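You operate a simulated robot arm through the tools that you are given. There is no shell and no other tool.

The job below is to be done with a simulated robot arm. You get a single attempt, and the scene is never put back.

## Task
Switch the fitting lamp off, let it cool, then take off its finial and shade.
Fine: wait till the outlet shows COOL; finial on the bench, shade on the shade gauge's plate. Set down upright: knurled finial.

It is judged by the outcome, as a careful person would: the job done as asked, and still so three seconds after it is handed in. It fails if anything else is knocked over, pushed out of place, dropped, spilled or broken.

## Robot
A 6-joint arm with a two-finger gripper, fixed in place. Base frame: the origin is at the foot of the arm, x ahead of it, y to its left, z up. Units: mm, rad, N and s.
Its first joint turns from -2.897 to 2.897 rad. Payload 2.45 kg.
The TCP is the grasp point between the finger pads, 20 mm short of the fingertips. In the tool frame z runs along the fingers and y along their closing line. The gripper opens to 140 mm. The gripper's body begins 168 mm behind the TCP.
Orientation is that of the tool frame in the base frame, as [roll, pitch, yaw] about the fixed x, y, z axes, in that order (R = Rz(yaw) Ry(pitch) Rx(roll)). With the fingers straight down and closing along the base's y, the tool's x points along the base's -x, its y along +y and its z along -z.

## Interface
- The arm moves only by the tool drive_tool. Its argument "steps" is a list that holds one entry, the list of rows, each a list of 7 numbers: the turn, a rotation vector about the base's x, y, z in units of 5 degrees (1.0 is 5 degrees), then the shift along the base's x, y, z in units of 25 mm (1.0 is 25 mm), then the opening in per cent of the stroke, from 0 (shut) to 100 (fully open). In form: [[[wx, wy, wz, tx, ty, tz, gripper], ...]]. A call has 1 to 20 rows; each row shifts and turns the commanded pose from where the row before left it. A call with a number of a shift or a turn outside -1 to 1 is refused whole. Each row takes 0.2 s and may step no farther than 50 mm and 0.15 rad from the row before; otherwise, or with a gripper value out of range, the whole call is refused. Where a pose cannot be reached the arm comes as near as it can. A force on the tool above 90 N (or 10 N above the force at the start of the call, whichever is more), or a blocked arm, ends the call early, and 0.2 s more pass. The fingers move at their own pace (about 45 mm/s each) and stop on an object; they squeeze with about 41 N. The grip force told is the motor's: it shows also when the fingers shut on nothing. Time passes only in rows, and 0.2 s behind the last, so rows that do not move let the fingers close. The reply holds the time, the measured pose of the TCP, the force on the tool along the base axes, the opening and the grip force, in the units named above and with some noise, with the torque about the TCP (base axes, N m) and any sound that the robot's microphone picked up.
- Cameras (640 x 400 px; columns grow to the right, rows downward): "scene" is fixed at [221.1, 648.2, 1586.9]; the picture's right is [-0.31, -0.95, 0.00], its down [-0.55, 0.18, -0.82] and it looks along [0.78, -0.25, -0.57] (base axes); focal length 276 px, centre (320, 200). "wrist" rides on the gripper at [78, 11, -209] in the tool frame; the picture's right is [-0.14, 0.99, 0.00], its down [-0.92, -0.13, -0.37] and it looks along [-0.37, -0.05, 0.93] (tool axes); focal length 280 px, centre (320, 200). There is no depth. A picture from a camera that has moved, and an enlarged one, comes with that camera's place and axes in the base frame and with its lens.
- grab_frame(camera): a new picture of that camera. No time passes.
- close_up(camera, box): a new picture of the part [left, top, right, bottom] of that camera's present view, enlarged. No time passes.
- hand_in(): hands the job in; it is judged then, once.

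Nothing tells you positions but the pictures and the camera data. Unless the task says otherwise, let go and move clear before handing in.

The tools are called after "Request:" by a JSON object that holds its "api" and its "payload". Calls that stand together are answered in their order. drive_tool: Moves the arm, as the interface text tells. Its arguments: {"type":"object","properties":{"steps":{"type":"array"}},"required":["steps"]} The other tools are called the same way: grab_frame (camera) takes a picture; close_up (camera, box) takes an enlarged picture of a part of a camera's view; hand_in () hands the job in.

At the start:

```text
t: 0.0
ee_pos: [528.4, 201.6, 1410.0]
orientation: [3.141, 0.0, -3.141]
contact_force: [-0.3, -0.3, -0.1]
torque: [0.06, -0.01, -0.01]
gripper_width: 140.1
gripper_force: 0.0
```

scene: 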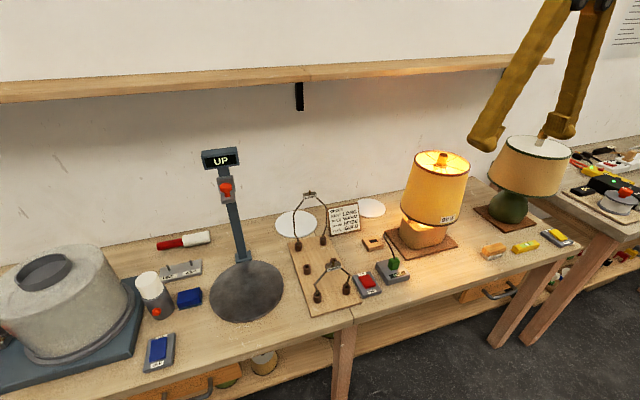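
wrist: 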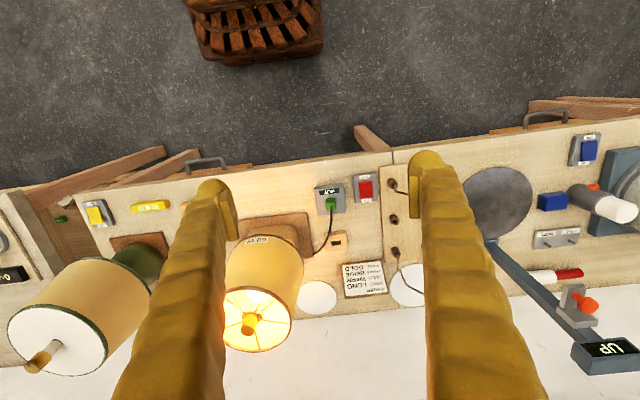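

I see a bench with a lit lamp (orange shade), a second lamp, an outlet with a green knob, a stand showing "UP", and assorted switches. I'll look closer at each before moving.

Request:
{"api": "close_up", "payload": {"camera": "scene", "box": [340, 140, 500, 300]}}

Request:
{"api": "close_up", "payload": {"camera": "scene", "box": [260, 170, 420, 330]}}

Request:
{"api": "close_up", "payload": {"camera": "scene", "box": [130, 130, 300, 330]}}

Request:
{"api": "close_up", "payload": {"camera": "scene", "box": [460, 110, 640, 260]}}

Request:
{"api": "close_up", "payload": {"camera": "wrist", "box": [220, 160, 420, 360]}}

```text
2.50 times, centred on (420, 220) of scene
camera zoom: at [221.1, 648.2, 1586.9], right [-0.31, -0.95, 0.0], down [-0.55, 0.18, -0.82], along [0.78, -0.25, -0.57], focal length 690 px, centre (70, 150)
```

zoom: 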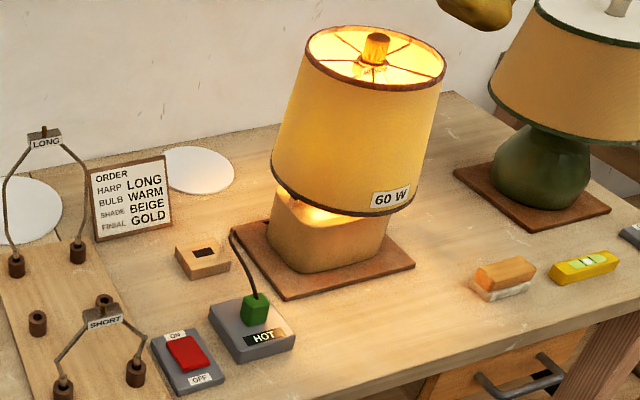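

```text
2.50 times, centred on (340, 250) of scene
camera zoom: at [221.1, 648.2, 1586.9], right [-0.31, -0.95, 0.0], down [-0.55, 0.18, -0.82], along [0.78, -0.25, -0.57], focal length 690 px, centre (270, 75)
```

zoom: 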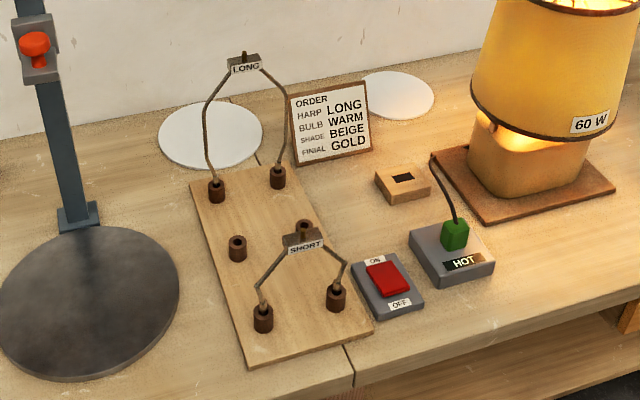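

```text
2.00 times, centred on (215, 230) of scene
camera zoom: at [221.1, 648.2, 1586.9], right [-0.31, -0.95, 0.0], down [-0.55, 0.18, -0.82], along [0.78, -0.25, -0.57], focal length 552 px, centre (530, 140)
```

zoom: 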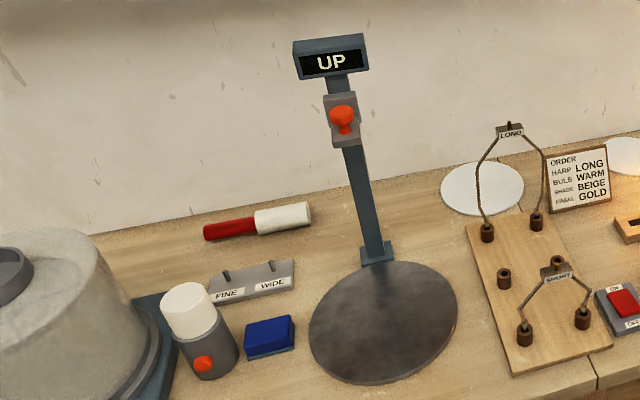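

```text
2.67 times, centred on (550, 185) of scene
camera zoom: at [221.1, 648.2, 1586.9], right [-0.31, -0.95, 0.0], down [-0.55, 0.18, -0.82], along [0.78, -0.25, -0.57], focal length 736 px, centre (-293, 240)
```

zoom: 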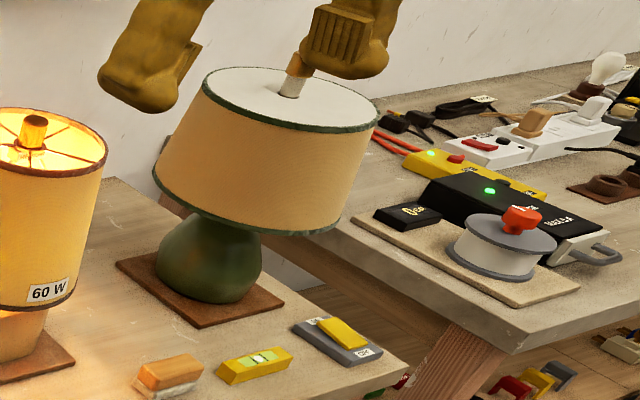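

```text
2.00 times, centred on (320, 260) of wrist
camera zoom: at [449.2, 212.4, 1620.9], right [0.14, 0.99, 0.0], down [0.92, -0.13, 0.37], along [0.37, -0.05, -0.93], focal length 561 px, centre (320, 80)
```

zoom: 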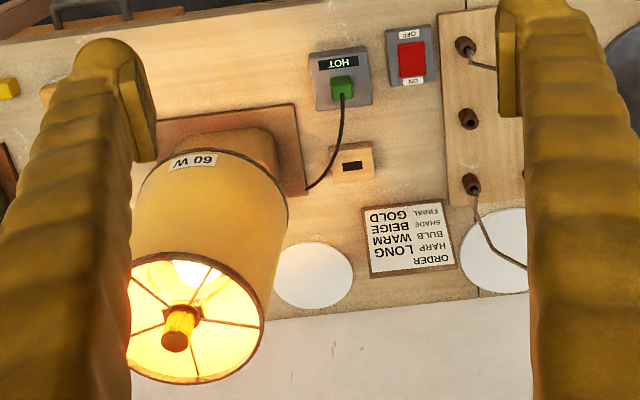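

The lit lamp stands near (906, -7), with the outlet (HOT) near (744, 199) and the red ON/OFF rocker near (757, 310), on a bench top at about z 805. The round plate with the "UP" post is near (860, 713). I'll move the wrist camera closer to the switch for a detailed look before touching anything.

Request:
{"api": "drive_tool", "payload": {"steps": [[[0, 0, 0, 0.5, 0.5, -1, 0], [0, 0, 0, 0.5, 0.5, -1, 0], [0, 0, 0, 0.5, 0.5, -1, 0], [0, 0, 0, 0.5, 0.5, -1, 0], [0, 0, 0, 0.5, 0.5, -1, 0], [0, 0, 0, 0.5, 0.5, -1, 0], [0, 0, 0, 0.5, 0.5, -1, 0], [0, 0, 0, 0.5, 0.4, -1, 0], [0, 0, 0, 0.5, 0, -1, 0], [0, 0, 0, 0.5, 0, -1, 0]]]}}

```text
t: 2.2
ee_pos: [652.7, 296.7, 1161.0]
orientation: [-3.141, -0.001, -3.141]
contact_force: [0.0, -0.1, 0.6]
torque: [0.0, -0.02, 0.0]
gripper_width: 0.0
gripper_force: 29.1
```

The arm is now at about (653, 297, 1161) with the gripper shut. Next I look at the switch and outlet through both cameras.

Request:
{"api": "grab_frame", "payload": {"camera": "wrist"}}

Request:
{"api": "grab_frame", "payload": {"camera": "scene"}}

```text
taken
camera wrist: at [572.4, 308.3, 1371.5], right [0.14, 0.99, 0.0], down [0.92, -0.13, 0.37], along [0.37, -0.05, -0.93], focal length 280 px, centre (320, 200)
```

wrist: 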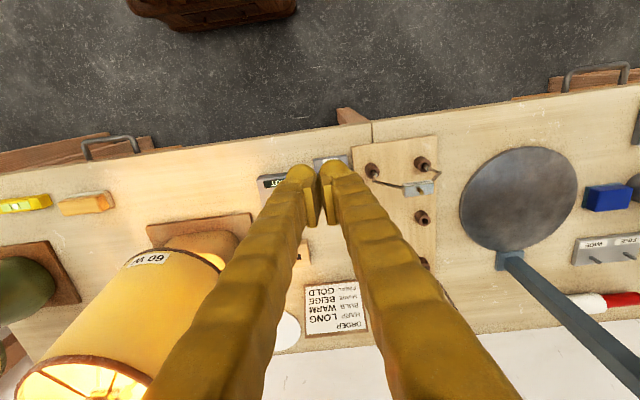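

```text
taken
```

scene: 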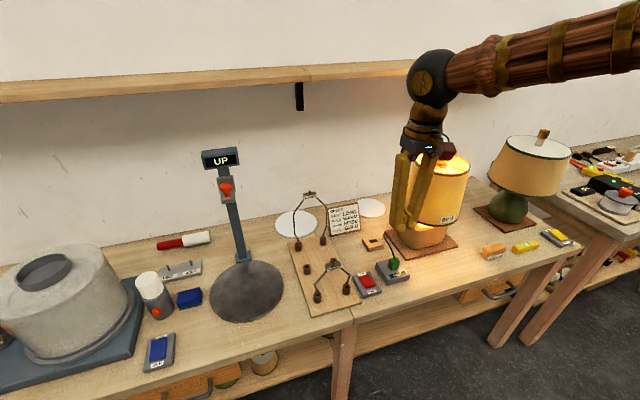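

The closed fingers hide the switch from the wrist camera, so I'll use the fixed camera enlarged on the switch and outlet, and on the plate stand.

Request:
{"api": "close_up", "payload": {"camera": "scene", "box": [345, 250, 415, 300]}}

Request:
{"api": "close_up", "payload": {"camera": "scene", "box": [190, 140, 290, 325]}}

Request:
{"api": "close_up", "payload": {"camera": "wrist", "box": [440, 140, 640, 300]}}

Request:
{"api": "close_up", "payload": {"camera": "scene", "box": [140, 220, 220, 290]}}

```text
8.00 times, centred on (380, 275) of scene
camera zoom: at [221.1, 648.2, 1586.9], right [-0.31, -0.95, 0.0], down [-0.55, 0.18, -0.82], along [0.78, -0.25, -0.57], focal length 2207 px, centre (-160, -400)
```

zoom: 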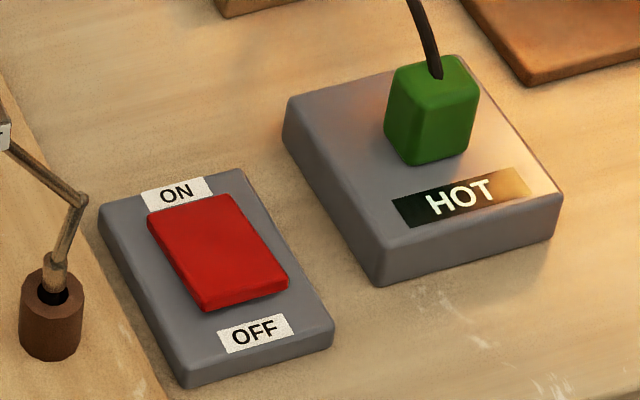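

```text
2.16 times, centred on (240, 232) of scene
camera zoom: at [221.1, 648.2, 1586.9], right [-0.31, -0.95, 0.0], down [-0.55, 0.18, -0.82], along [0.78, -0.25, -0.57], focal length 597 px, centre (493, 130)
```

zoom: 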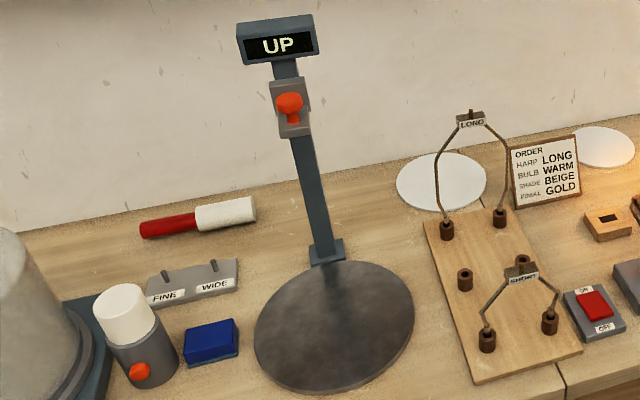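

```text
2.50 times, centred on (540, 220) of wrist
camera zoom: at [572.4, 308.3, 1371.5], right [0.14, 0.99, 0.0], down [0.92, -0.13, 0.37], along [0.37, -0.05, -0.93], focal length 701 px, centre (-230, 150)
```

zoom: 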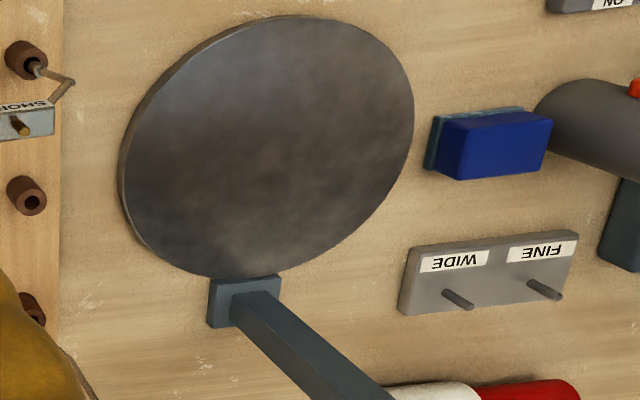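

```text
5.71 times, centred on (180, 255) of scene
camera zoom: at [221.1, 648.2, 1586.9], right [-0.31, -0.95, 0.0], down [-0.55, 0.18, -0.82], along [0.78, -0.25, -0.57], focal length 1577 px, centre (1120, -114)
```

zoom: 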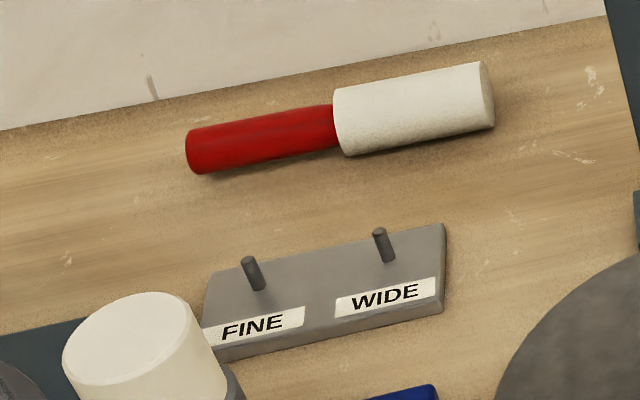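

The red rocker spans about x 733–784, y 287–326, and its OFF end (towards the robot) is raised, so the lamp is ON. I'll bring the shut fingers over the OFF end, stopping a little above it to check alignment.

Request:
{"api": "drive_tool", "payload": {"steps": [[[0, 0, 0, 0.5, 0.1, -1, 0], [0, 0, 0, 0.5, 0.1, -1, 0], [0, 0, 0, 0.5, 0.1, -1, 0], [0, 0, 0, 0.5, 0.08, -1, 0], [0, 0, 0, 0.5, 0, -1, 0], [0, 0, 0, 0.5, 0, -1, 0], [0, 0, 0, 0.1, 0, -1, 0], [0, 0, 0, 0, 0, -1, 0], [0, 0, 0, 0, 0, -1, 0], [0, 0, 0, 0, 0, -1, 0], [0, 0, 0, 0, 0, -1, 0], [0, 0, 0, 0, 0, -0.64, 0]]]}}

Request:
{"api": "close_up", "payload": {"camera": "scene", "box": [345, 250, 415, 300]}}

Request:
{"api": "close_up", "payload": {"camera": "wrist", "box": [240, 100, 400, 240]}}

```text
t: 4.8
ee_pos: [730.5, 307.3, 869.8]
orientation: [3.14, 0.0, -3.141]
contact_force: [0.4, 0.4, 0.4]
torque: [0.01, 0.0, -0.02]
gripper_width: 0.0
gripper_force: 30.0
```

```text
8.00 times, centred on (380, 275) of scene
camera zoom: at [221.1, 648.2, 1586.9], right [-0.31, -0.95, 0.0], down [-0.55, 0.18, -0.82], along [0.78, -0.25, -0.57], focal length 2207 px, centre (-160, -400)
```

zoom: 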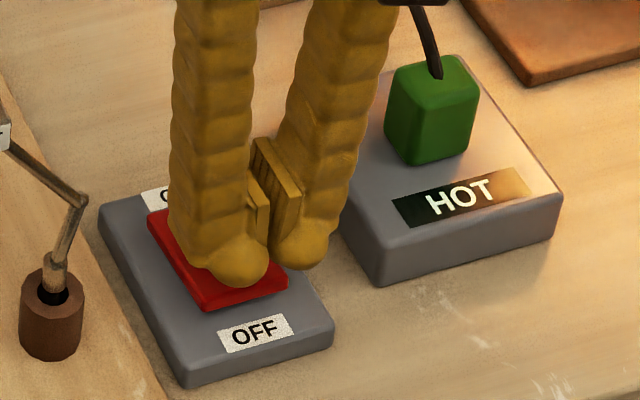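

```text
2.86 times, centred on (320, 170) of wrist
camera zoom: at [650.6, 318.8, 1080.2], right [0.14, 0.99, 0.0], down [0.92, -0.13, 0.37], along [0.37, -0.05, -0.93], focal length 801 px, centre (320, 286)
```

zoom: 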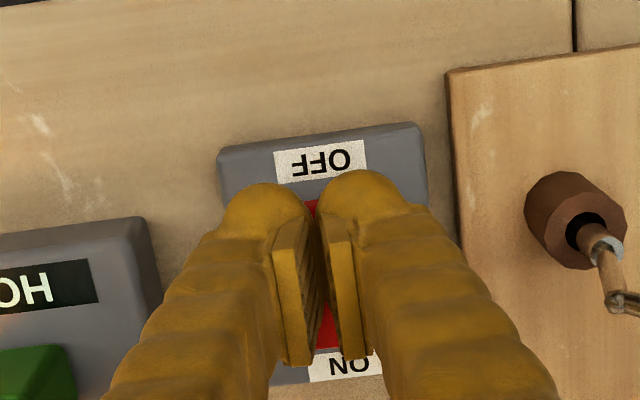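

The fingers are centred over the rocker, about 30 mm above it. I'll shift 4 mm forward and lower in small steps onto the OFF end, watching the force.

Request:
{"api": "drive_tool", "payload": {"steps": [[[0, 0, 0, 0.16, -0.05, -0.2, 0], [0, 0, 0, 0, 0, -0.2, 0], [0, 0, 0, 0, 0, -0.2, 0], [0, 0, 0, 0, 0, -0.2, 0], [0, 0, 0, 0, 0, -0.2, 0]]]}}

Request:
{"api": "close_up", "payload": {"camera": "scene", "box": [345, 250, 415, 300]}}

```text
t: 6.0
ee_pos: [734.8, 306.4, 845.6]
orientation: [-3.141, 0.001, -3.141]
contact_force: [-5.4, -0.1, 11.6]
torque: [-0.02, -0.03, -0.03]
gripper_width: 6.1
gripper_force: 30.1
```

```text
8.00 times, centred on (380, 275) of scene
camera zoom: at [221.1, 648.2, 1586.9], right [-0.31, -0.95, 0.0], down [-0.55, 0.18, -0.82], along [0.78, -0.25, -0.57], focal length 2207 px, centre (-160, -400)
```

zoom: 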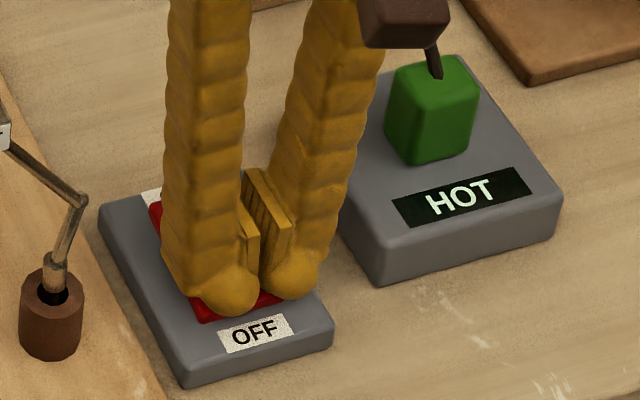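

Contact is at 11.6 N and the warm glow on the outlet is gone. I'll check the lamp and rocker state.

Request:
{"api": "grab_frame", "payload": {"camera": "scene"}}

```text
taken
```

scene: 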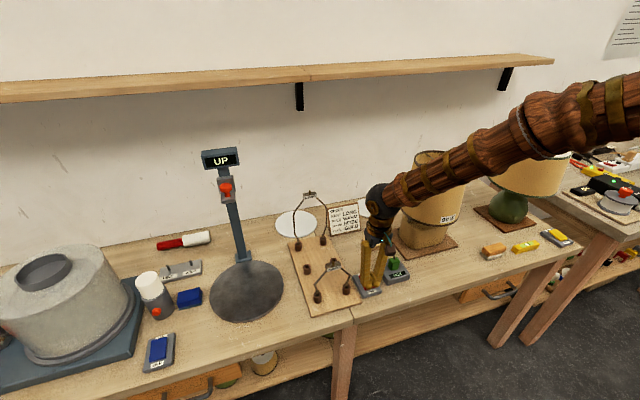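

The lamp is dark. I'll raise the tool straight up and confirm it stays off.

Request:
{"api": "drive_tool", "payload": {"steps": [[[0, 0, 0, 0, 0, 0.4, 0], [0, 0, 0, 0, 0, 0.8, 0], [0, 0, 0, 0, 0, 1, 0], [0, 0, 0, 0, 0, 1, 0], [0, 0, 0, 0, 0, 1, 0], [0, 0, 0, 0, 0, 1, 0], [0, 0, 0, 0, 0, 1, 0], [0, 0, 0, 0, 0, 1, 0], [0, 0, 0, -0.5, 0, 1, 0], [0, 0, 0, -0.5, 0, 1, 0], [0, 0, 0, -0.5, 0, 1, 0], [0, 0, 0, -0.5, 0, 1, 0], [0, 0, 0, -1, 0, 1, 0], [0, 0, 0, -1, 0, 1, 0], [0, 0, 0, -1, 0, 1, 0], [0, 0, 0, -1, 0, 1, 0], [0, 0, 0, -1, 0, 1, 0], [0, 0, 0, 0, 0, 1, 0]]]}}

Request:
{"api": "grab_frame", "payload": {"camera": "scene"}}

Request:
{"api": "close_up", "payload": {"camera": "scene", "box": [345, 250, 415, 300]}}

Request:
{"api": "grab_frame", "payload": {"camera": "wrist"}}

```text
t: 9.8
ee_pos: [561.0, 307.3, 1275.4]
orientation: [-3.141, 0.001, 3.141]
contact_force: [0.0, -0.1, -0.6]
torque: [0.02, -0.01, 0.0]
gripper_width: 0.1
gripper_force: 29.9
```

```text
taken
```

scene: 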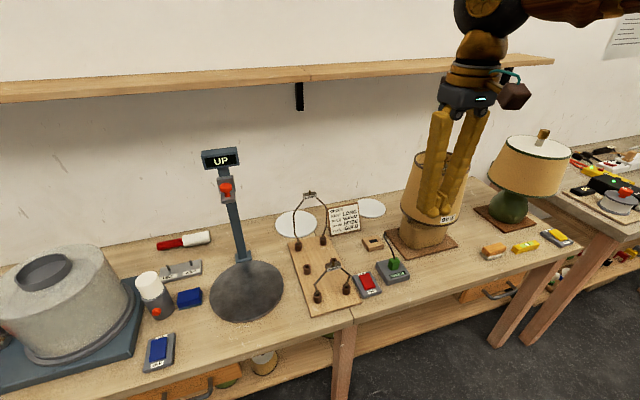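

```text
8.00 times, centred on (380, 275) of scene
camera zoom: at [221.1, 648.2, 1586.9], right [-0.31, -0.95, 0.0], down [-0.55, 0.18, -0.82], along [0.78, -0.25, -0.57], focal length 2207 px, centre (-160, -400)
```

zoom: 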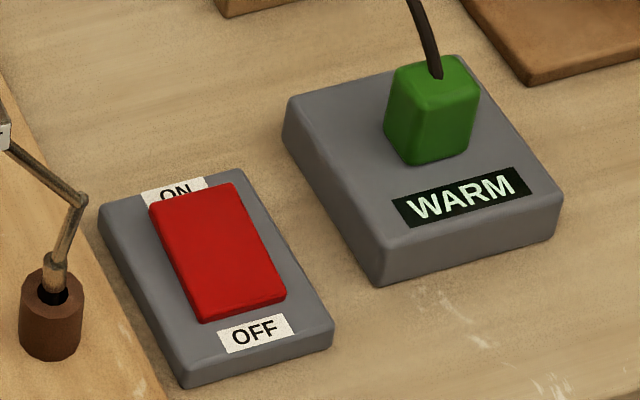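

```text
taken
camera wrist: at [481.4, 318.3, 1485.7], right [0.14, 0.99, 0.0], down [0.92, -0.13, 0.37], along [0.36, -0.05, -0.93], focal length 280 px, centre (320, 200)
```

wrist: 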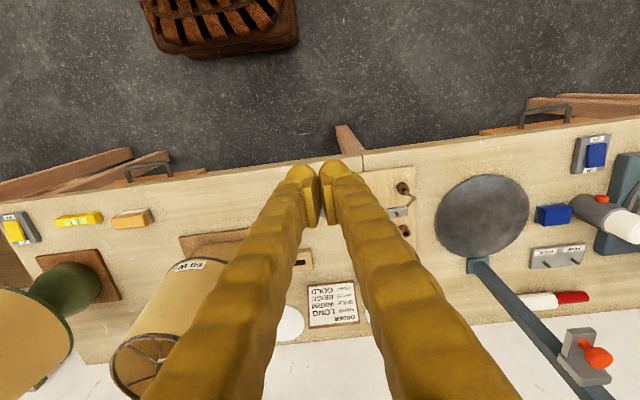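

The rocker now rests at OFF and the outlet reads WARM. While it cools I'll go up and across to look at the lamp top from above, staying clear of it with the fingers open.

Request:
{"api": "drive_tool", "payload": {"steps": [[[0, 0, 0, 0.2, -1, 1, 100], [0, 0, 0, 0.2, -1, 1, 100], [0, 0, 0, 0.3, -1, 1, 100], [0, 0, 0, 0.5, -1, 0.5, 100], [0, 0, 0, 0.7, -1, 0.5, 100], [0, 0, 0, 0.8, -1, 0, 100], [0, 0, 0, 0.8, -1, 0, 100], [0, 0, 0, 0.8, -1, 0, 100], [0, 0, 0, 0.8, -1, 0, 100], [0, 0, 0, 0.8, -1, 0, 100], [0, 0, 0, 0.8, -1, 0, 100], [0, 0, 0, 0.8, -1, 0, 100], [0, 0, 0, 0.5, -0.3, 0, 100]]]}}

Request:
{"api": "grab_frame", "payload": {"camera": "wrist"}}

Request:
{"api": "grab_frame", "payload": {"camera": "scene"}}

```text
t: 12.6
ee_pos: [761.9, 0.7, 1375.8]
orientation: [3.141, 0.0, 3.141]
contact_force: [-0.4, -0.5, -0.7]
torque: [0.0, -0.03, 0.01]
gripper_width: 140.1
gripper_force: 0.1
```

```text
taken
camera wrist: at [682.1, 11.4, 1585.2], right [0.14, 0.99, 0.0], down [0.92, -0.13, 0.37], along [0.36, -0.05, -0.93], focal length 280 px, centre (320, 200)
```

wrist: 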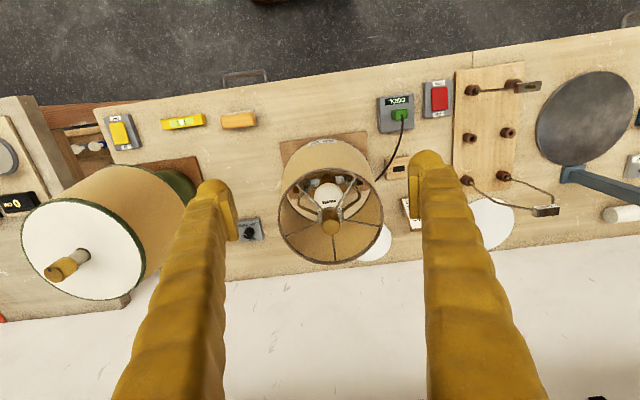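

```text
taken
```

scene: 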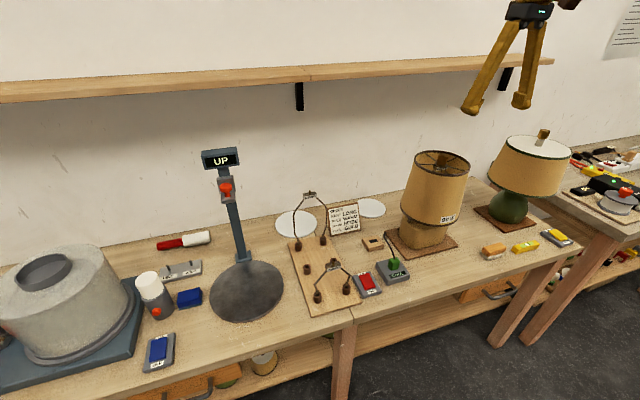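

The bulb is out; the shade has an open top with spokes and a finial in the middle. I'll zoom on the lamp top, the outlet and the second lamp's controls.

Request:
{"api": "close_up", "payload": {"camera": "wrist", "box": [260, 120, 400, 280]}}

Request:
{"api": "close_up", "payload": {"camera": "scene", "box": [395, 140, 475, 200]}}

Request:
{"api": "close_up", "payload": {"camera": "scene", "box": [370, 240, 420, 290]}}

Request:
{"api": "close_up", "payload": {"camera": "wrist", "box": [370, 70, 460, 190]}}

```text
2.50 times, centred on (330, 200) of wrist
camera zoom: at [682.1, 11.4, 1585.2], right [0.14, 0.99, 0.0], down [0.92, -0.13, 0.37], along [0.36, -0.05, -0.93], focal length 701 px, centre (295, 200)
```

zoom: 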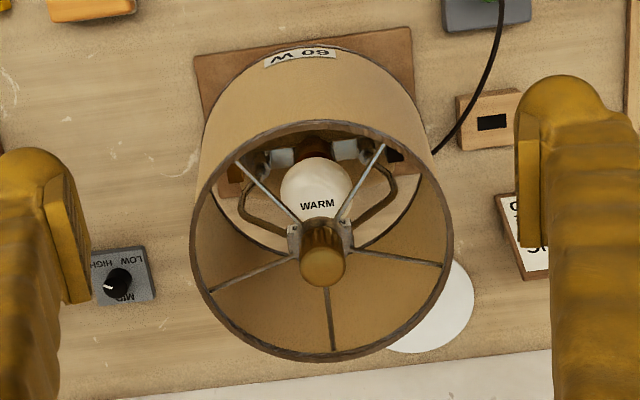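

```text
6.67 times, centred on (435, 170) of scene
camera zoom: at [221.1, 648.2, 1586.9], right [-0.31, -0.95, 0.0], down [-0.55, 0.18, -0.82], along [0.78, -0.25, -0.57], focal length 1840 px, centre (-447, 400)
```

zoom: 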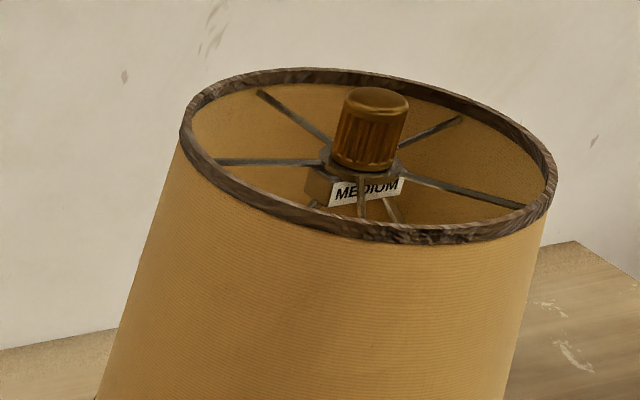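

```text
8.00 times, centred on (395, 265) of scene
camera zoom: at [221.1, 648.2, 1586.9], right [-0.31, -0.95, 0.0], down [-0.55, 0.18, -0.82], along [0.78, -0.25, -0.57], focal length 2207 px, centre (-280, -320)
```

zoom: 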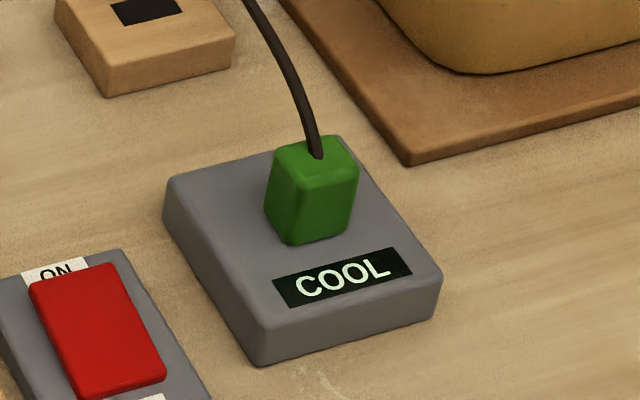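

```text
3.33 times, centred on (415, 130) of wrist
camera zoom: at [682.1, 11.4, 1585.2], right [0.14, 0.99, 0.0], down [0.92, -0.13, 0.37], along [0.36, -0.05, -0.93], focal length 935 px, centre (3, 433)
```

zoom: 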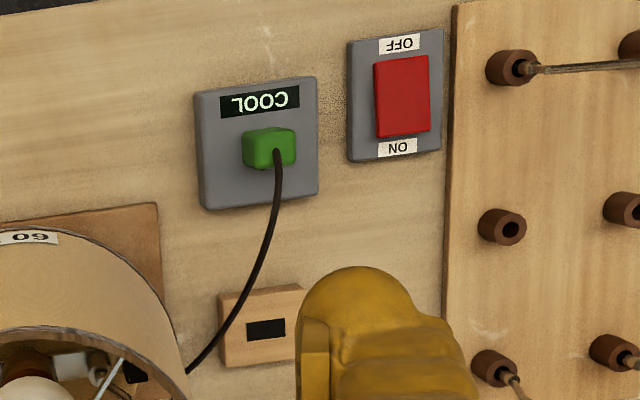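

The outlet now shows COOL. The finial is a knurled cylinder about 35 mm across, its top near (885, 2, 1187). I'll move nearer, still above it, for a more exact fix.

Request:
{"api": "drive_tool", "payload": {"steps": [[[0, 0, 0, 0.8, 0, -0.8, 100], [0, 0, 0, 0.8, 0, -0.8, 100], [0, 0, 0, 0.8, 0, -0.8, 100], [0, 0, 0, 0.52, 0, -0.64, 100], [0, 0, 0, 0, 0, 0, 100]]]}}

Request:
{"api": "grab_frame", "payload": {"camera": "wrist"}}

Request:
{"api": "close_up", "payload": {"camera": "wrist", "box": [270, 100, 370, 250]}}

Request:
{"api": "close_up", "payload": {"camera": "scene", "box": [395, 120, 475, 170]}}

```text
t: 13.8
ee_pos: [834.4, -0.8, 1299.0]
orientation: [-3.141, 0.0, 3.141]
contact_force: [0.6, 0.3, 0.7]
torque: [0.02, 0.02, -0.01]
gripper_width: 140.2
gripper_force: 0.1
```

```text
taken
camera wrist: at [755.0, 10.1, 1508.1], right [0.14, 0.99, 0.0], down [0.92, -0.13, 0.37], along [0.37, -0.05, -0.93], focal length 280 px, centre (320, 200)
```

wrist: 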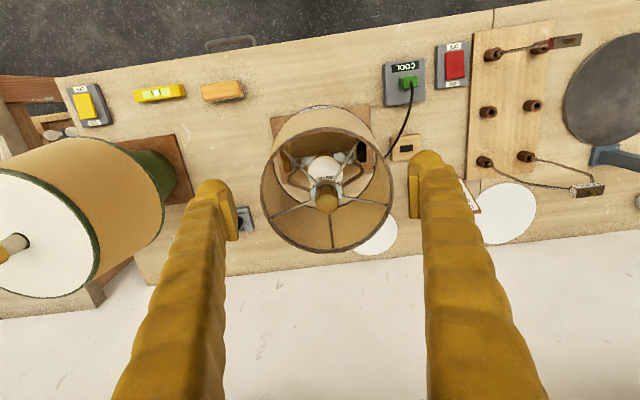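

```text
2.67 times, centred on (320, 175) of wrist
camera zoom: at [755.0, 10.1, 1508.1], right [0.14, 0.99, 0.0], down [0.92, -0.13, 0.37], along [0.37, -0.05, -0.93], focal length 748 px, centre (320, 267)
```

zoom: 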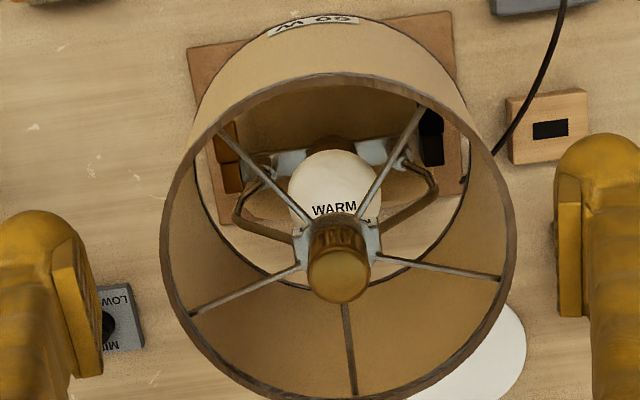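

```text
8.00 times, centred on (435, 145) of scene
camera zoom: at [221.1, 648.2, 1586.9], right [-0.31, -0.95, 0.0], down [-0.55, 0.18, -0.82], along [0.78, -0.25, -0.57], focal length 2207 px, centre (-600, 640)
```

zoom: 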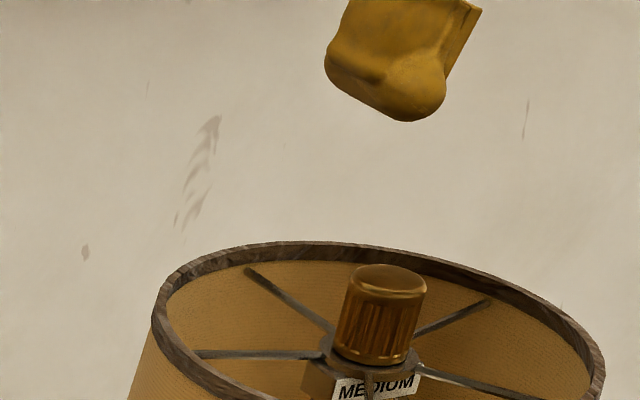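

The finial's top is at about (887, 1, 1186), its base at z≈1150, and the shade rim is about 95 mm in radius at z≈1155. Before turning the wrist there I want to know how far out the wall shelf reaches.

Request:
{"api": "close_up", "payload": {"camera": "scene", "box": [440, 30, 600, 130]}}

Request:
{"api": "close_up", "payload": {"camera": "scene", "box": [260, 50, 340, 120]}}

```text
4.00 times, centred on (520, 80) of scene
camera zoom: at [221.1, 648.2, 1586.9], right [-0.31, -0.95, 0.0], down [-0.55, 0.18, -0.82], along [0.78, -0.25, -0.57], focal length 1104 px, centre (-480, 680)
```

zoom: 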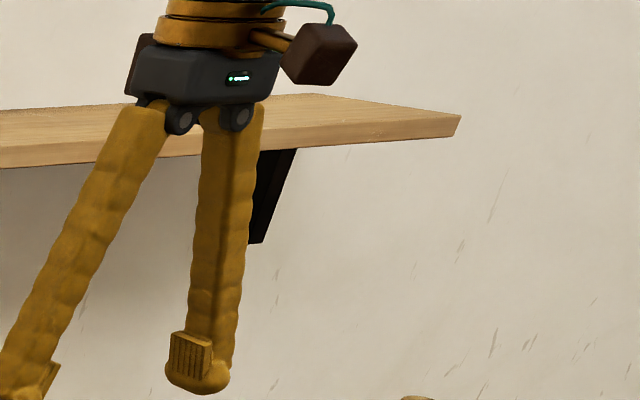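

```text
5.71 times, centred on (300, 85) of scene
camera zoom: at [221.1, 648.2, 1586.9], right [-0.31, -0.95, 0.0], down [-0.55, 0.18, -0.82], along [0.78, -0.25, -0.57], focal length 1577 px, centre (434, 857)
```

zoom: 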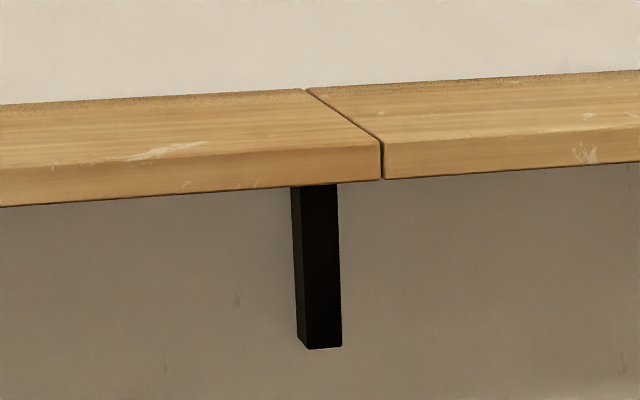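

The shelf front is at about x 1022, z 1400–1431, so I must keep the wrist camera from swinging to the +x side. I'll turn the tool 90° clockwise while moving over the finial, so that I have a long counter-clockwise stroke.

Request:
{"api": "drive_tool", "payload": {"steps": [[[0, 0, -1, 0.12, 0, 0, 45], [0, 0, -1, 0.12, 0, 0, 45], [0, 0, -1, 0.12, 0, 0, 45], [0, 0, -1, 0.12, 0, 0, 45], [0, 0, -1, 0.12, 0, 0, 45], [0, 0, -1, 0.12, 0, 0, 45], [0, 0, -1, 0.12, 0, 0, 45], [0, 0, -1, 0.12, 0, 0, 45], [0, 0, -1, 0.12, 0, 0, 45], [0, 0, -1, 0.12, 0, 0, 45], [0, 0, -1, 0.12, 0, 0, 45], [0, 0, -1, 0.12, 0, 0, 45], [0, 0, -1, 0.12, 0, 0, 45], [0, 0, -1, 0.12, 0, 0, 45], [0, 0, -1, 0.12, 0, 0, 45], [0, 0, -1, 0.12, 0, 0, 45], [0, 0, -1, 0.12, 0, 0, 45], [0, 0, -1, 0.06, 0.08, 0, 45]]]}}

Request:
{"api": "grab_frame", "payload": {"camera": "wrist"}}

Request:
{"api": "grab_frame", "payload": {"camera": "scene"}}

```text
t: 17.6
ee_pos: [885.6, 3.1, 1297.0]
orientation: [3.142, 0.001, 1.571]
contact_force: [0.3, 0.8, -0.3]
torque: [0.01, 0.02, -0.01]
gripper_width: 63.1
gripper_force: 0.1
```

```text
taken
camera wrist: at [895.0, 80.3, 1508.3], right [0.99, -0.14, 0.0], down [-0.13, -0.92, 0.37], along [-0.05, -0.37, -0.93], focal length 280 px, centre (320, 200)
```

wrist: 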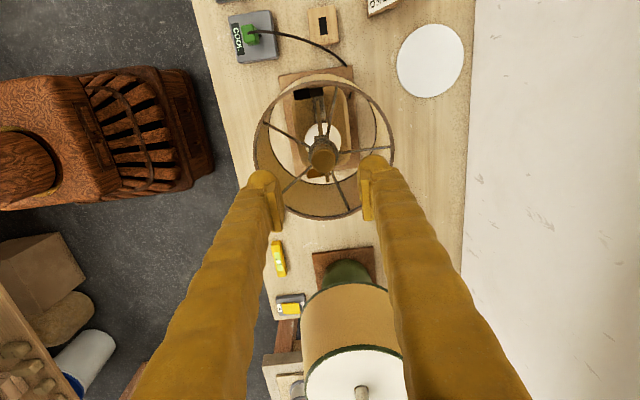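

```text
taken
```

scene: 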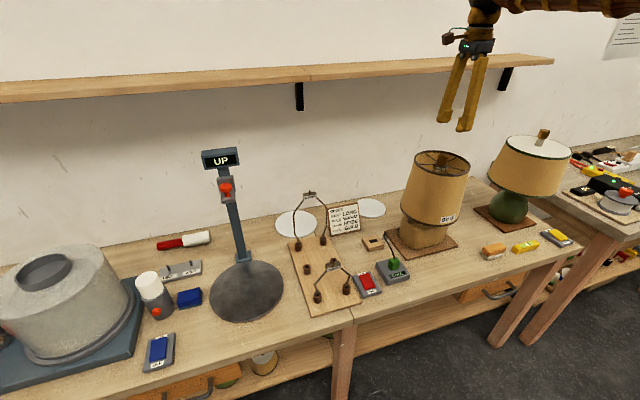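

The turn worked. This view from the other side gives an independent fix of the finial, so I'll zoom in on it.

Request:
{"api": "close_up", "payload": {"camera": "wrist", "box": [270, 110, 390, 200]}}

Request:
{"api": "close_up", "payload": {"camera": "scene", "box": [395, 120, 475, 170]}}

```text
4.44 times, centred on (330, 155) of wrist
camera zoom: at [895.0, 80.3, 1508.3], right [0.99, -0.14, 0.0], down [-0.13, -0.92, 0.37], along [-0.05, -0.37, -0.93], focal length 1246 px, centre (276, 400)
```

zoom: 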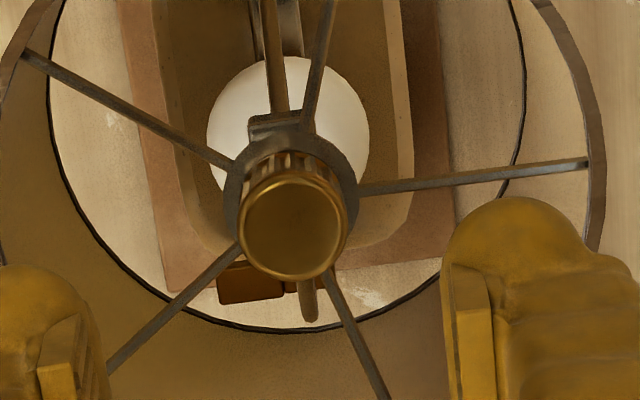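

```text
8.00 times, centred on (435, 145) of scene
camera zoom: at [221.1, 648.2, 1586.9], right [-0.31, -0.95, 0.0], down [-0.55, 0.18, -0.82], along [0.78, -0.25, -0.57], focal length 2207 px, centre (-600, 640)
```

zoom: 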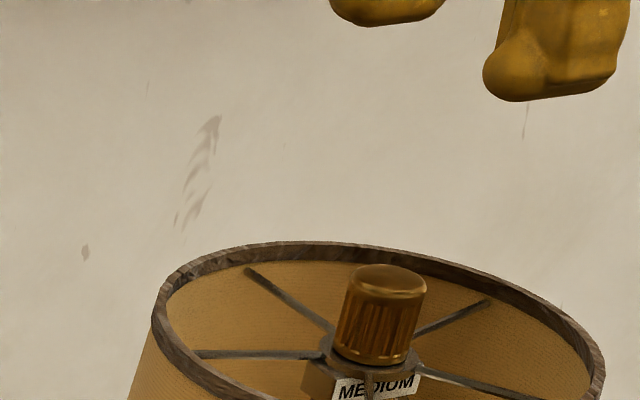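

The finial axis is at (888, 1) by both views. I'll correct the 2 mm offset and lower with the fingers straddling it, stopping with fingertips about 8 mm above the shade's spokes.

Request:
{"api": "drive_tool", "payload": {"steps": [[[0, 0, 0, 0.1, -0.08, -0.6, 45], [0, 0, 0, 0, 0, -0.6, 45], [0, 0, 0, 0, 0, -0.6, 45], [0, 0, 0, 0, 0, -0.6, 45], [0, 0, 0, 0, 0, -0.6, 45], [0, 0, 0, 0, 0, -0.6, 45], [0, 0, 0, 0, 0, -0.5, 45], [0, 0, 0, 0, 0, -0.4, 45], [0, 0, 0, 0, 0, 0, 45]]]}}

Request:
{"api": "close_up", "payload": {"camera": "wrist", "box": [270, 110, 390, 200]}}

Request:
{"api": "close_up", "payload": {"camera": "scene", "box": [395, 120, 475, 170]}}

```text
t: 19.6
ee_pos: [890.0, 0.0, 1185.5]
orientation: [-3.141, -0.001, 1.571]
contact_force: [0.1, 0.3, -1.0]
torque: [-0.02, 0.01, 0.02]
gripper_width: 62.5
gripper_force: 0.2
```

```text
4.44 times, centred on (330, 155) of wrist
camera zoom: at [898.1, 78.4, 1395.8], right [0.99, -0.14, 0.0], down [-0.13, -0.92, 0.37], along [-0.05, -0.37, -0.93], focal length 1246 px, centre (276, 400)
```

zoom: 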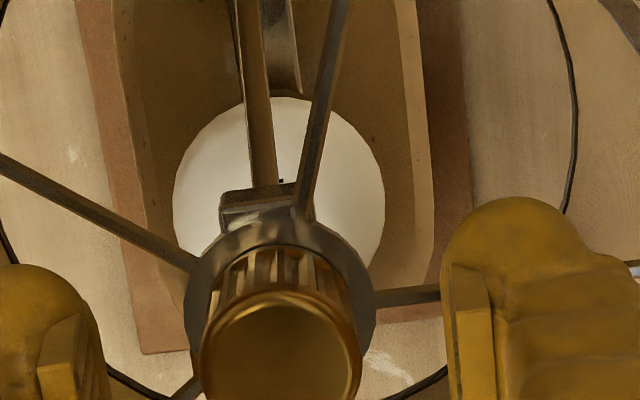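

```text
8.00 times, centred on (435, 145) of scene
camera zoom: at [221.1, 648.2, 1586.9], right [-0.31, -0.95, 0.0], down [-0.55, 0.18, -0.82], along [0.78, -0.25, -0.57], focal length 2207 px, centre (-600, 640)
```

zoom: 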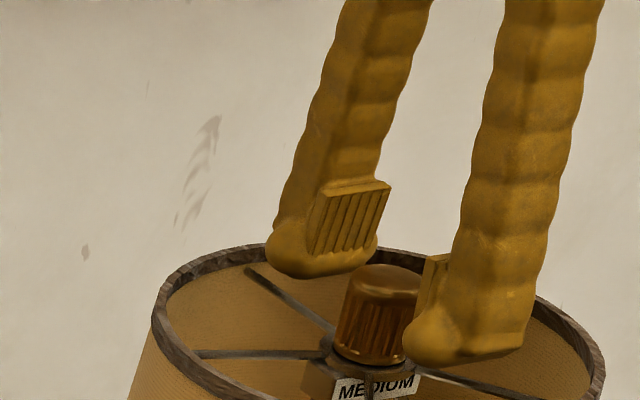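

The finial sits centred between the fingers. I'll lower 8 mm more and close on it.

Request:
{"api": "drive_tool", "payload": {"steps": [[[0, 0, 0, 0, 0.04, -0.32, 45], [0, 0, 0, 0, 0, 0, 45], [0, 0, 0, 0, 0, 0, 10], [0, 0, 0, 0, 0, 0, 10], [0, 0, 0, 0, 0, 0, 10], [0, 0, 0, 0, 0, 0, 10], [0, 0, 0, 0, 0, 0, 10]]]}}

Request:
{"api": "close_up", "payload": {"camera": "scene", "box": [395, 120, 475, 170]}}

```text
t: 21.2
ee_pos: [887.3, 0.1, 1178.5]
orientation: [3.141, 0.001, 1.57]
contact_force: [0.8, -0.8, -1.3]
torque: [-0.01, -0.04, -0.03]
gripper_width: 29.6
gripper_force: 40.7
```

```text
8.00 times, centred on (435, 145) of scene
camera zoom: at [221.1, 648.2, 1586.9], right [-0.31, -0.95, 0.0], down [-0.55, 0.18, -0.82], along [0.78, -0.25, -0.57], focal length 2207 px, centre (-600, 640)
```

zoom: 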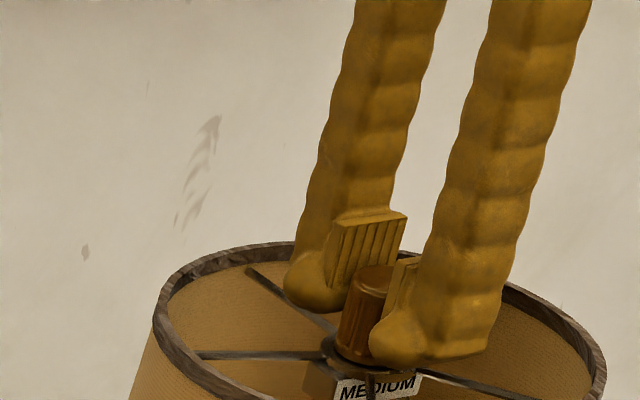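

Gripped at 29.6 mm width with almost no side load. I'll try a first counter-clockwise turn of 30° and read the torque and force.

Request:
{"api": "drive_tool", "payload": {"steps": [[[0, 0, 0.5, 0, 0, 0, 10], [0, 0, 0.5, 0, 0, 0, 10], [0, 0, 1, 0, 0, 0, 10], [0, 0, 1, 0, 0, 0, 10], [0, 0, 1, 0, 0, 0, 10], [0, 0, 1, 0, 0, 0, 10], [0, 0, 1, 0, 0, 0, 10]]]}}

Request:
{"api": "close_up", "payload": {"camera": "scene", "box": [395, 120, 475, 170]}}

```text
t: 22.8
ee_pos: [889.7, 1.1, 1177.7]
orientation: [3.141, 0.001, 2.097]
contact_force: [3.3, -1.5, 11.7]
torque: [-0.23, -0.25, 0.0]
gripper_width: 29.3
gripper_force: 41.4
```

```text
8.00 times, centred on (435, 145) of scene
camera zoom: at [221.1, 648.2, 1586.9], right [-0.31, -0.95, 0.0], down [-0.55, 0.18, -0.82], along [0.78, -0.25, -0.57], focal length 2207 px, centre (-600, 640)
```

zoom: 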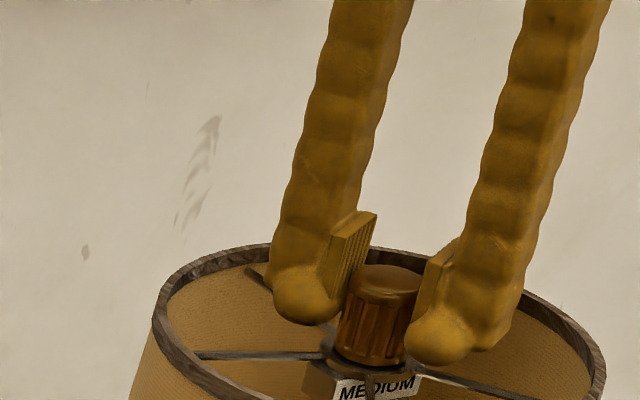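

The finial turns with almost no torque and pushes up at about 12 N, as it would when rising on its thread. I'll keep turning in the same sense with a small rise to relieve that force.

Request:
{"api": "drive_tool", "payload": {"steps": [[[0, 0, 0, 0, 0, 0.02, 10], [0, 0, 0, 0, 0, 0.02, 10]]]}}

```text
t: 23.4
ee_pos: [888.3, 1.0, 1177.9]
orientation: [-3.141, 0.0, 2.097]
contact_force: [6.2, -0.7, 2.8]
torque: [-0.28, -0.5, -0.02]
gripper_width: 29.3
gripper_force: 41.0
```

Request:
{"api": "drive_tool", "payload": {"steps": [[[0, 0, 1, 0, 0, 0.01, 10], [0, 0, 1, 0, 0, 0.01, 10], [0, 0, 1, 0, 0, 0.01, 10], [0, 0, 1, 0, 0, 0.01, 10], [0, 0, 1, 0, 0, 0.01, 10], [0, 0, 1, 0, 0, 0.01, 10]]]}}

Request:
{"api": "close_up", "payload": {"camera": "scene", "box": [395, 120, 475, 170]}}

```text
t: 24.8
ee_pos: [887.5, 0.9, 1180.3]
orientation: [3.14, -0.002, 2.619]
contact_force: [-1.9, -1.0, -13.3]
torque: [-0.05, -0.03, 0.0]
gripper_width: 29.2
gripper_force: 41.2
```

```text
8.00 times, centred on (435, 145) of scene
camera zoom: at [221.1, 648.2, 1586.9], right [-0.31, -0.95, 0.0], down [-0.55, 0.18, -0.82], along [0.78, -0.25, -0.57], focal length 2207 px, centre (-600, 640)
```

zoom: 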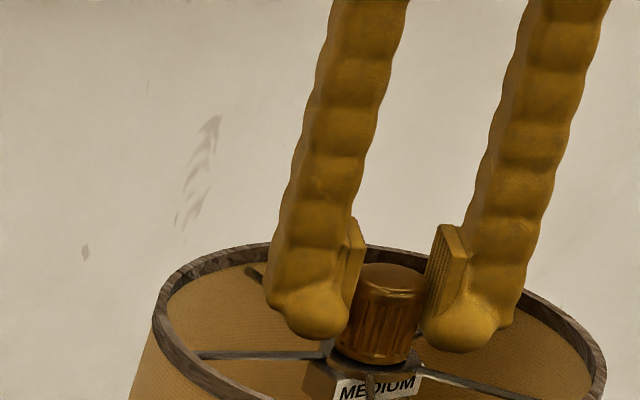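

Request:
{"api": "drive_tool", "payload": {"steps": [[[0, 0, 1, 0, 0, 0, 10], [0, 0, 1, 0, 0, 0, 10], [0, 0, 1, 0, 0, 0, 10], [0, 0, 1, 0, 0, 0, 10], [0, 0, 1, 0, 0, 0, 10], [0, 0, 1, 0, 0, 0, 10]]]}}

Request:
{"api": "close_up", "payload": {"camera": "scene", "box": [395, 120, 475, 170]}}

```text
t: 26.2
ee_pos: [887.9, -0.7, 1180.7]
orientation: [3.141, -0.002, -3.139]
contact_force: [-0.4, -1.1, -7.0]
torque: [-0.02, 0.09, 0.01]
gripper_width: 29.4
gripper_force: 40.4
```

```text
8.00 times, centred on (435, 145) of scene
camera zoom: at [221.1, 648.2, 1586.9], right [-0.31, -0.95, 0.0], down [-0.55, 0.18, -0.82], along [0.78, -0.25, -0.57], focal length 2207 px, centre (-600, 640)
```

zoom: 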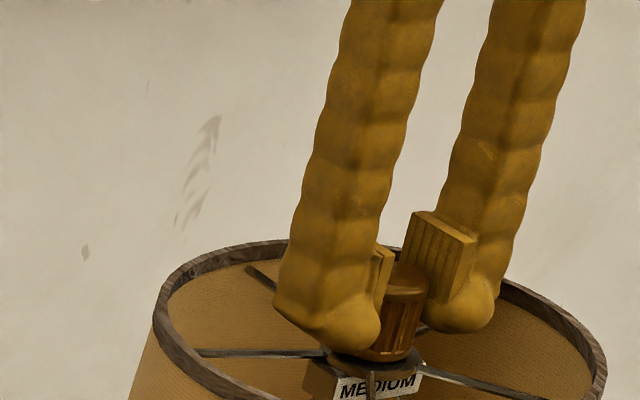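

The finial is rising slowly: the pull dropped from 13 to 7 N over 30°. I continue the counter-clockwise turn.

Request:
{"api": "drive_tool", "payload": {"steps": [[[0, 0, 1, 0, 0, 0, 10], [0, 0, 1, 0, 0, 0, 10], [0, 0, 1, 0, 0, 0, 10], [0, 0, 1, 0, 0, 0, 10], [0, 0, 1, 0, 0, 0, 10], [0, 0, 1, 0, 0, 0, 10], [0, 0, 1, 0, 0, 0, 10], [0, 0, 1, 0, 0, 0, 10], [0, 0, 1, 0, 0, 0, 10]]]}}

```text
t: 28.2
ee_pos: [889.4, 1.3, 1181.9]
orientation: [-3.141, 0.001, -2.355]
contact_force: [0.4, -3.4, 7.2]
torque: [-0.29, 0.14, -0.05]
gripper_width: 29.1
gripper_force: 40.5
```

The measured rise is about 3.4 mm over 165° of turn, so I'll feed upward at about that rate for the rest of the stroke.

Request:
{"api": "drive_tool", "payload": {"steps": [[[0, 0, 1, 0, 0, 0.006, 10], [0, 0, 1, 0, 0, 0.006, 10], [0, 0, 1, 0, 0, 0.006, 10], [0, 0, 1, 0, 0, 0.006, 10], [0, 0, 1, 0, 0, 0.006, 10], [0, 0, 1, 0, 0, 0.006, 10], [0, 0, 1, 0, 0, 0.006, 10], [0, 0, 1, 0, 0, 0.006, 10], [0, 0, 1, 0, 0, 0.006, 10]]]}}

Request:
{"api": "close_up", "payload": {"camera": "scene", "box": [395, 120, 475, 170]}}

Request:
{"api": "grab_frame", "payload": {"camera": "scene"}}

```text
t: 30.2
ee_pos: [888.7, 1.0, 1180.7]
orientation: [3.141, 0.0, -1.57]
contact_force: [-0.5, 0.6, -5.4]
torque: [-0.07, 0.0, 0.01]
gripper_width: 29.3
gripper_force: 41.0
```

```text
8.00 times, centred on (435, 145) of scene
camera zoom: at [221.1, 648.2, 1586.9], right [-0.31, -0.95, 0.0], down [-0.55, 0.18, -0.82], along [0.78, -0.25, -0.57], focal length 2207 px, centre (-600, 640)
```

zoom: 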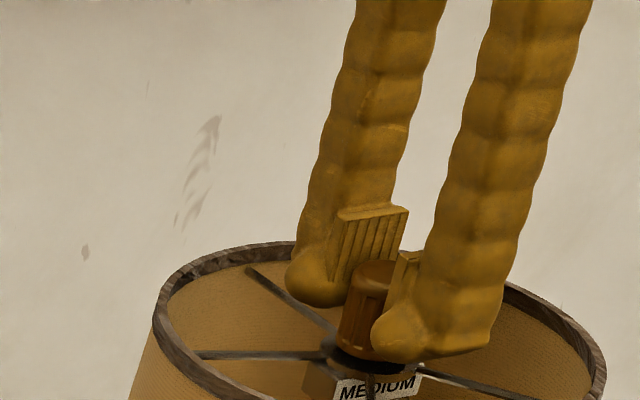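

```text
taken
```

scene: 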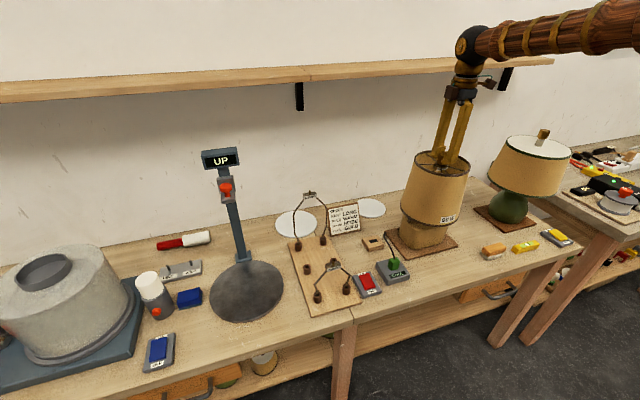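

There is now a visible gap under the finial, so it is unscrewing. I'll release, turn back 180° with the fingers open, and grip again.

Request:
{"api": "drive_tool", "payload": {"steps": [[[0, 0, 0, 0, 0, 0, 45], [0, 0, 0, 0, 0, 0, 45], [0, 0, -1, 0, 0, 0, 45], [0, 0, -1, 0, 0, 0, 45], [0, 0, -1, 0, 0, 0, 45], [0, 0, -1, 0, 0, 0, 45], [0, 0, -1, 0, 0, 0, 45], [0, 0, -1, 0, 0, 0, 45], [0, 0, -1, 0, 0, 0, 45], [0, 0, -1, 0, 0, 0, 45], [0, 0, -1, 0, 0, 0, 45], [0, 0, -1, 0, 0, 0, 45], [0, 0, -1, 0, 0, 0, 45], [0, 0, -1, 0, 0, 0, 45], [0, 0, -1, 0, 0, 0, 45], [0, 0, -1, 0, 0, 0, 45], [0, 0, -1, 0, 0, 0, 45], [0, 0, -1, 0, 0, 0, 45], [0, 0, -1, 0, 0, 0, 45], [0, 0, -1, 0, 0, 0, 45]]]}}

Request:
{"api": "close_up", "payload": {"camera": "scene", "box": [395, 120, 475, 170]}}

Request:
{"api": "close_up", "payload": {"camera": "wrist", "box": [260, 110, 380, 220]}}

```text
t: 34.4
ee_pos: [890.1, -0.2, 1181.3]
orientation: [3.141, 0.001, 3.141]
contact_force: [-0.3, -0.8, 0.0]
torque: [0.03, 0.0, -0.04]
gripper_width: 62.9
gripper_force: 0.1
```

```text
8.00 times, centred on (435, 145) of scene
camera zoom: at [221.1, 648.2, 1586.9], right [-0.31, -0.95, 0.0], down [-0.55, 0.18, -0.82], along [0.78, -0.25, -0.57], focal length 2207 px, centre (-600, 640)
```

zoom: 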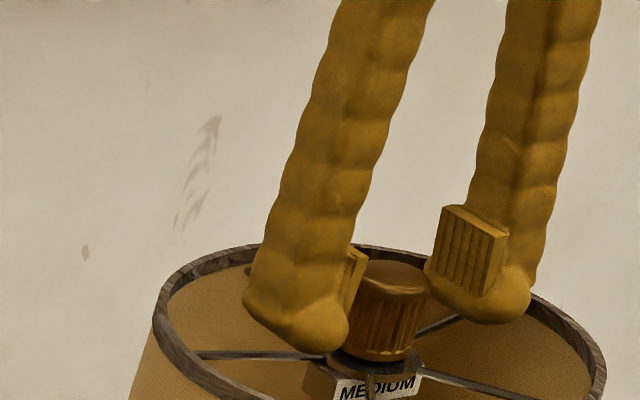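

```text
3.64 times, centred on (320, 165) of wrist
camera zoom: at [808.9, 11.0, 1391.4], right [0.14, 0.99, 0.0], down [0.92, -0.13, 0.37], along [0.36, -0.05, -0.93], focal length 1020 px, centre (320, 327)
```

zoom: 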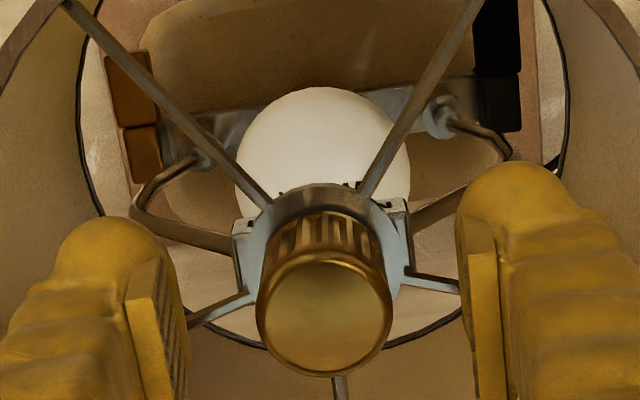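

The finial rose about 3 mm in the first half turn. I'll turn back the remaining 90°, close and repeat the stroke with an upward feed of about 0.08 mm per 5°.

Request:
{"api": "drive_tool", "payload": {"steps": [[[0, 0, -1, 0, 0, 0, 45], [0, 0, -1, 0, 0, 0, 45], [0, 0, -1, 0, 0, 0, 45], [0, 0, -1, 0, 0, 0, 45], [0, 0, -1, 0, 0, 0, 45], [0, 0, -1, 0, 0, 0, 45], [0, 0, -1, 0, 0, 0, 45], [0, 0, -1, 0, 0, 0, 45], [0, 0, -1, 0, 0, 0, 45], [0, 0, -1, 0, 0, 0, 45], [0, 0, -1, 0, 0, 0, 45], [0, 0, -1, 0, 0, 0, 45], [0, 0, -1, 0, 0, 0, 45], [0, 0, -1, 0, 0, 0, 45], [0, 0, -1, 0, 0, 0, 45], [0, 0, -1, 0, 0, 0, 45], [0, 0, -1, 0, 0, 0, 45], [0, 0, -1, 0, 0, 0, 45], [0, 0, 0, 0, 0, 0, 45]]]}}

Request:
{"api": "drive_tool", "payload": {"steps": [[[0, 0, 0, 0, 0, 0, 10], [0, 0, 0, 0, 0, 0, 10], [0, 0, 0, 0, 0, 0, 10], [0, 0, 0, 0, 0, 0, 10]]]}}

```text
t: 38.4
ee_pos: [889.2, -0.2, 1180.8]
orientation: [3.141, 0.0, 1.571]
contact_force: [0.2, -0.4, 0.5]
torque: [0.0, 0.0, 0.01]
gripper_width: 63.1
gripper_force: 0.0
```

```text
t: 39.4
ee_pos: [888.3, -0.2, 1180.4]
orientation: [-3.141, 0.001, 1.57]
contact_force: [0.1, 0.3, -1.8]
torque: [0.0, 0.0, -0.01]
gripper_width: 29.5
gripper_force: 41.4
```

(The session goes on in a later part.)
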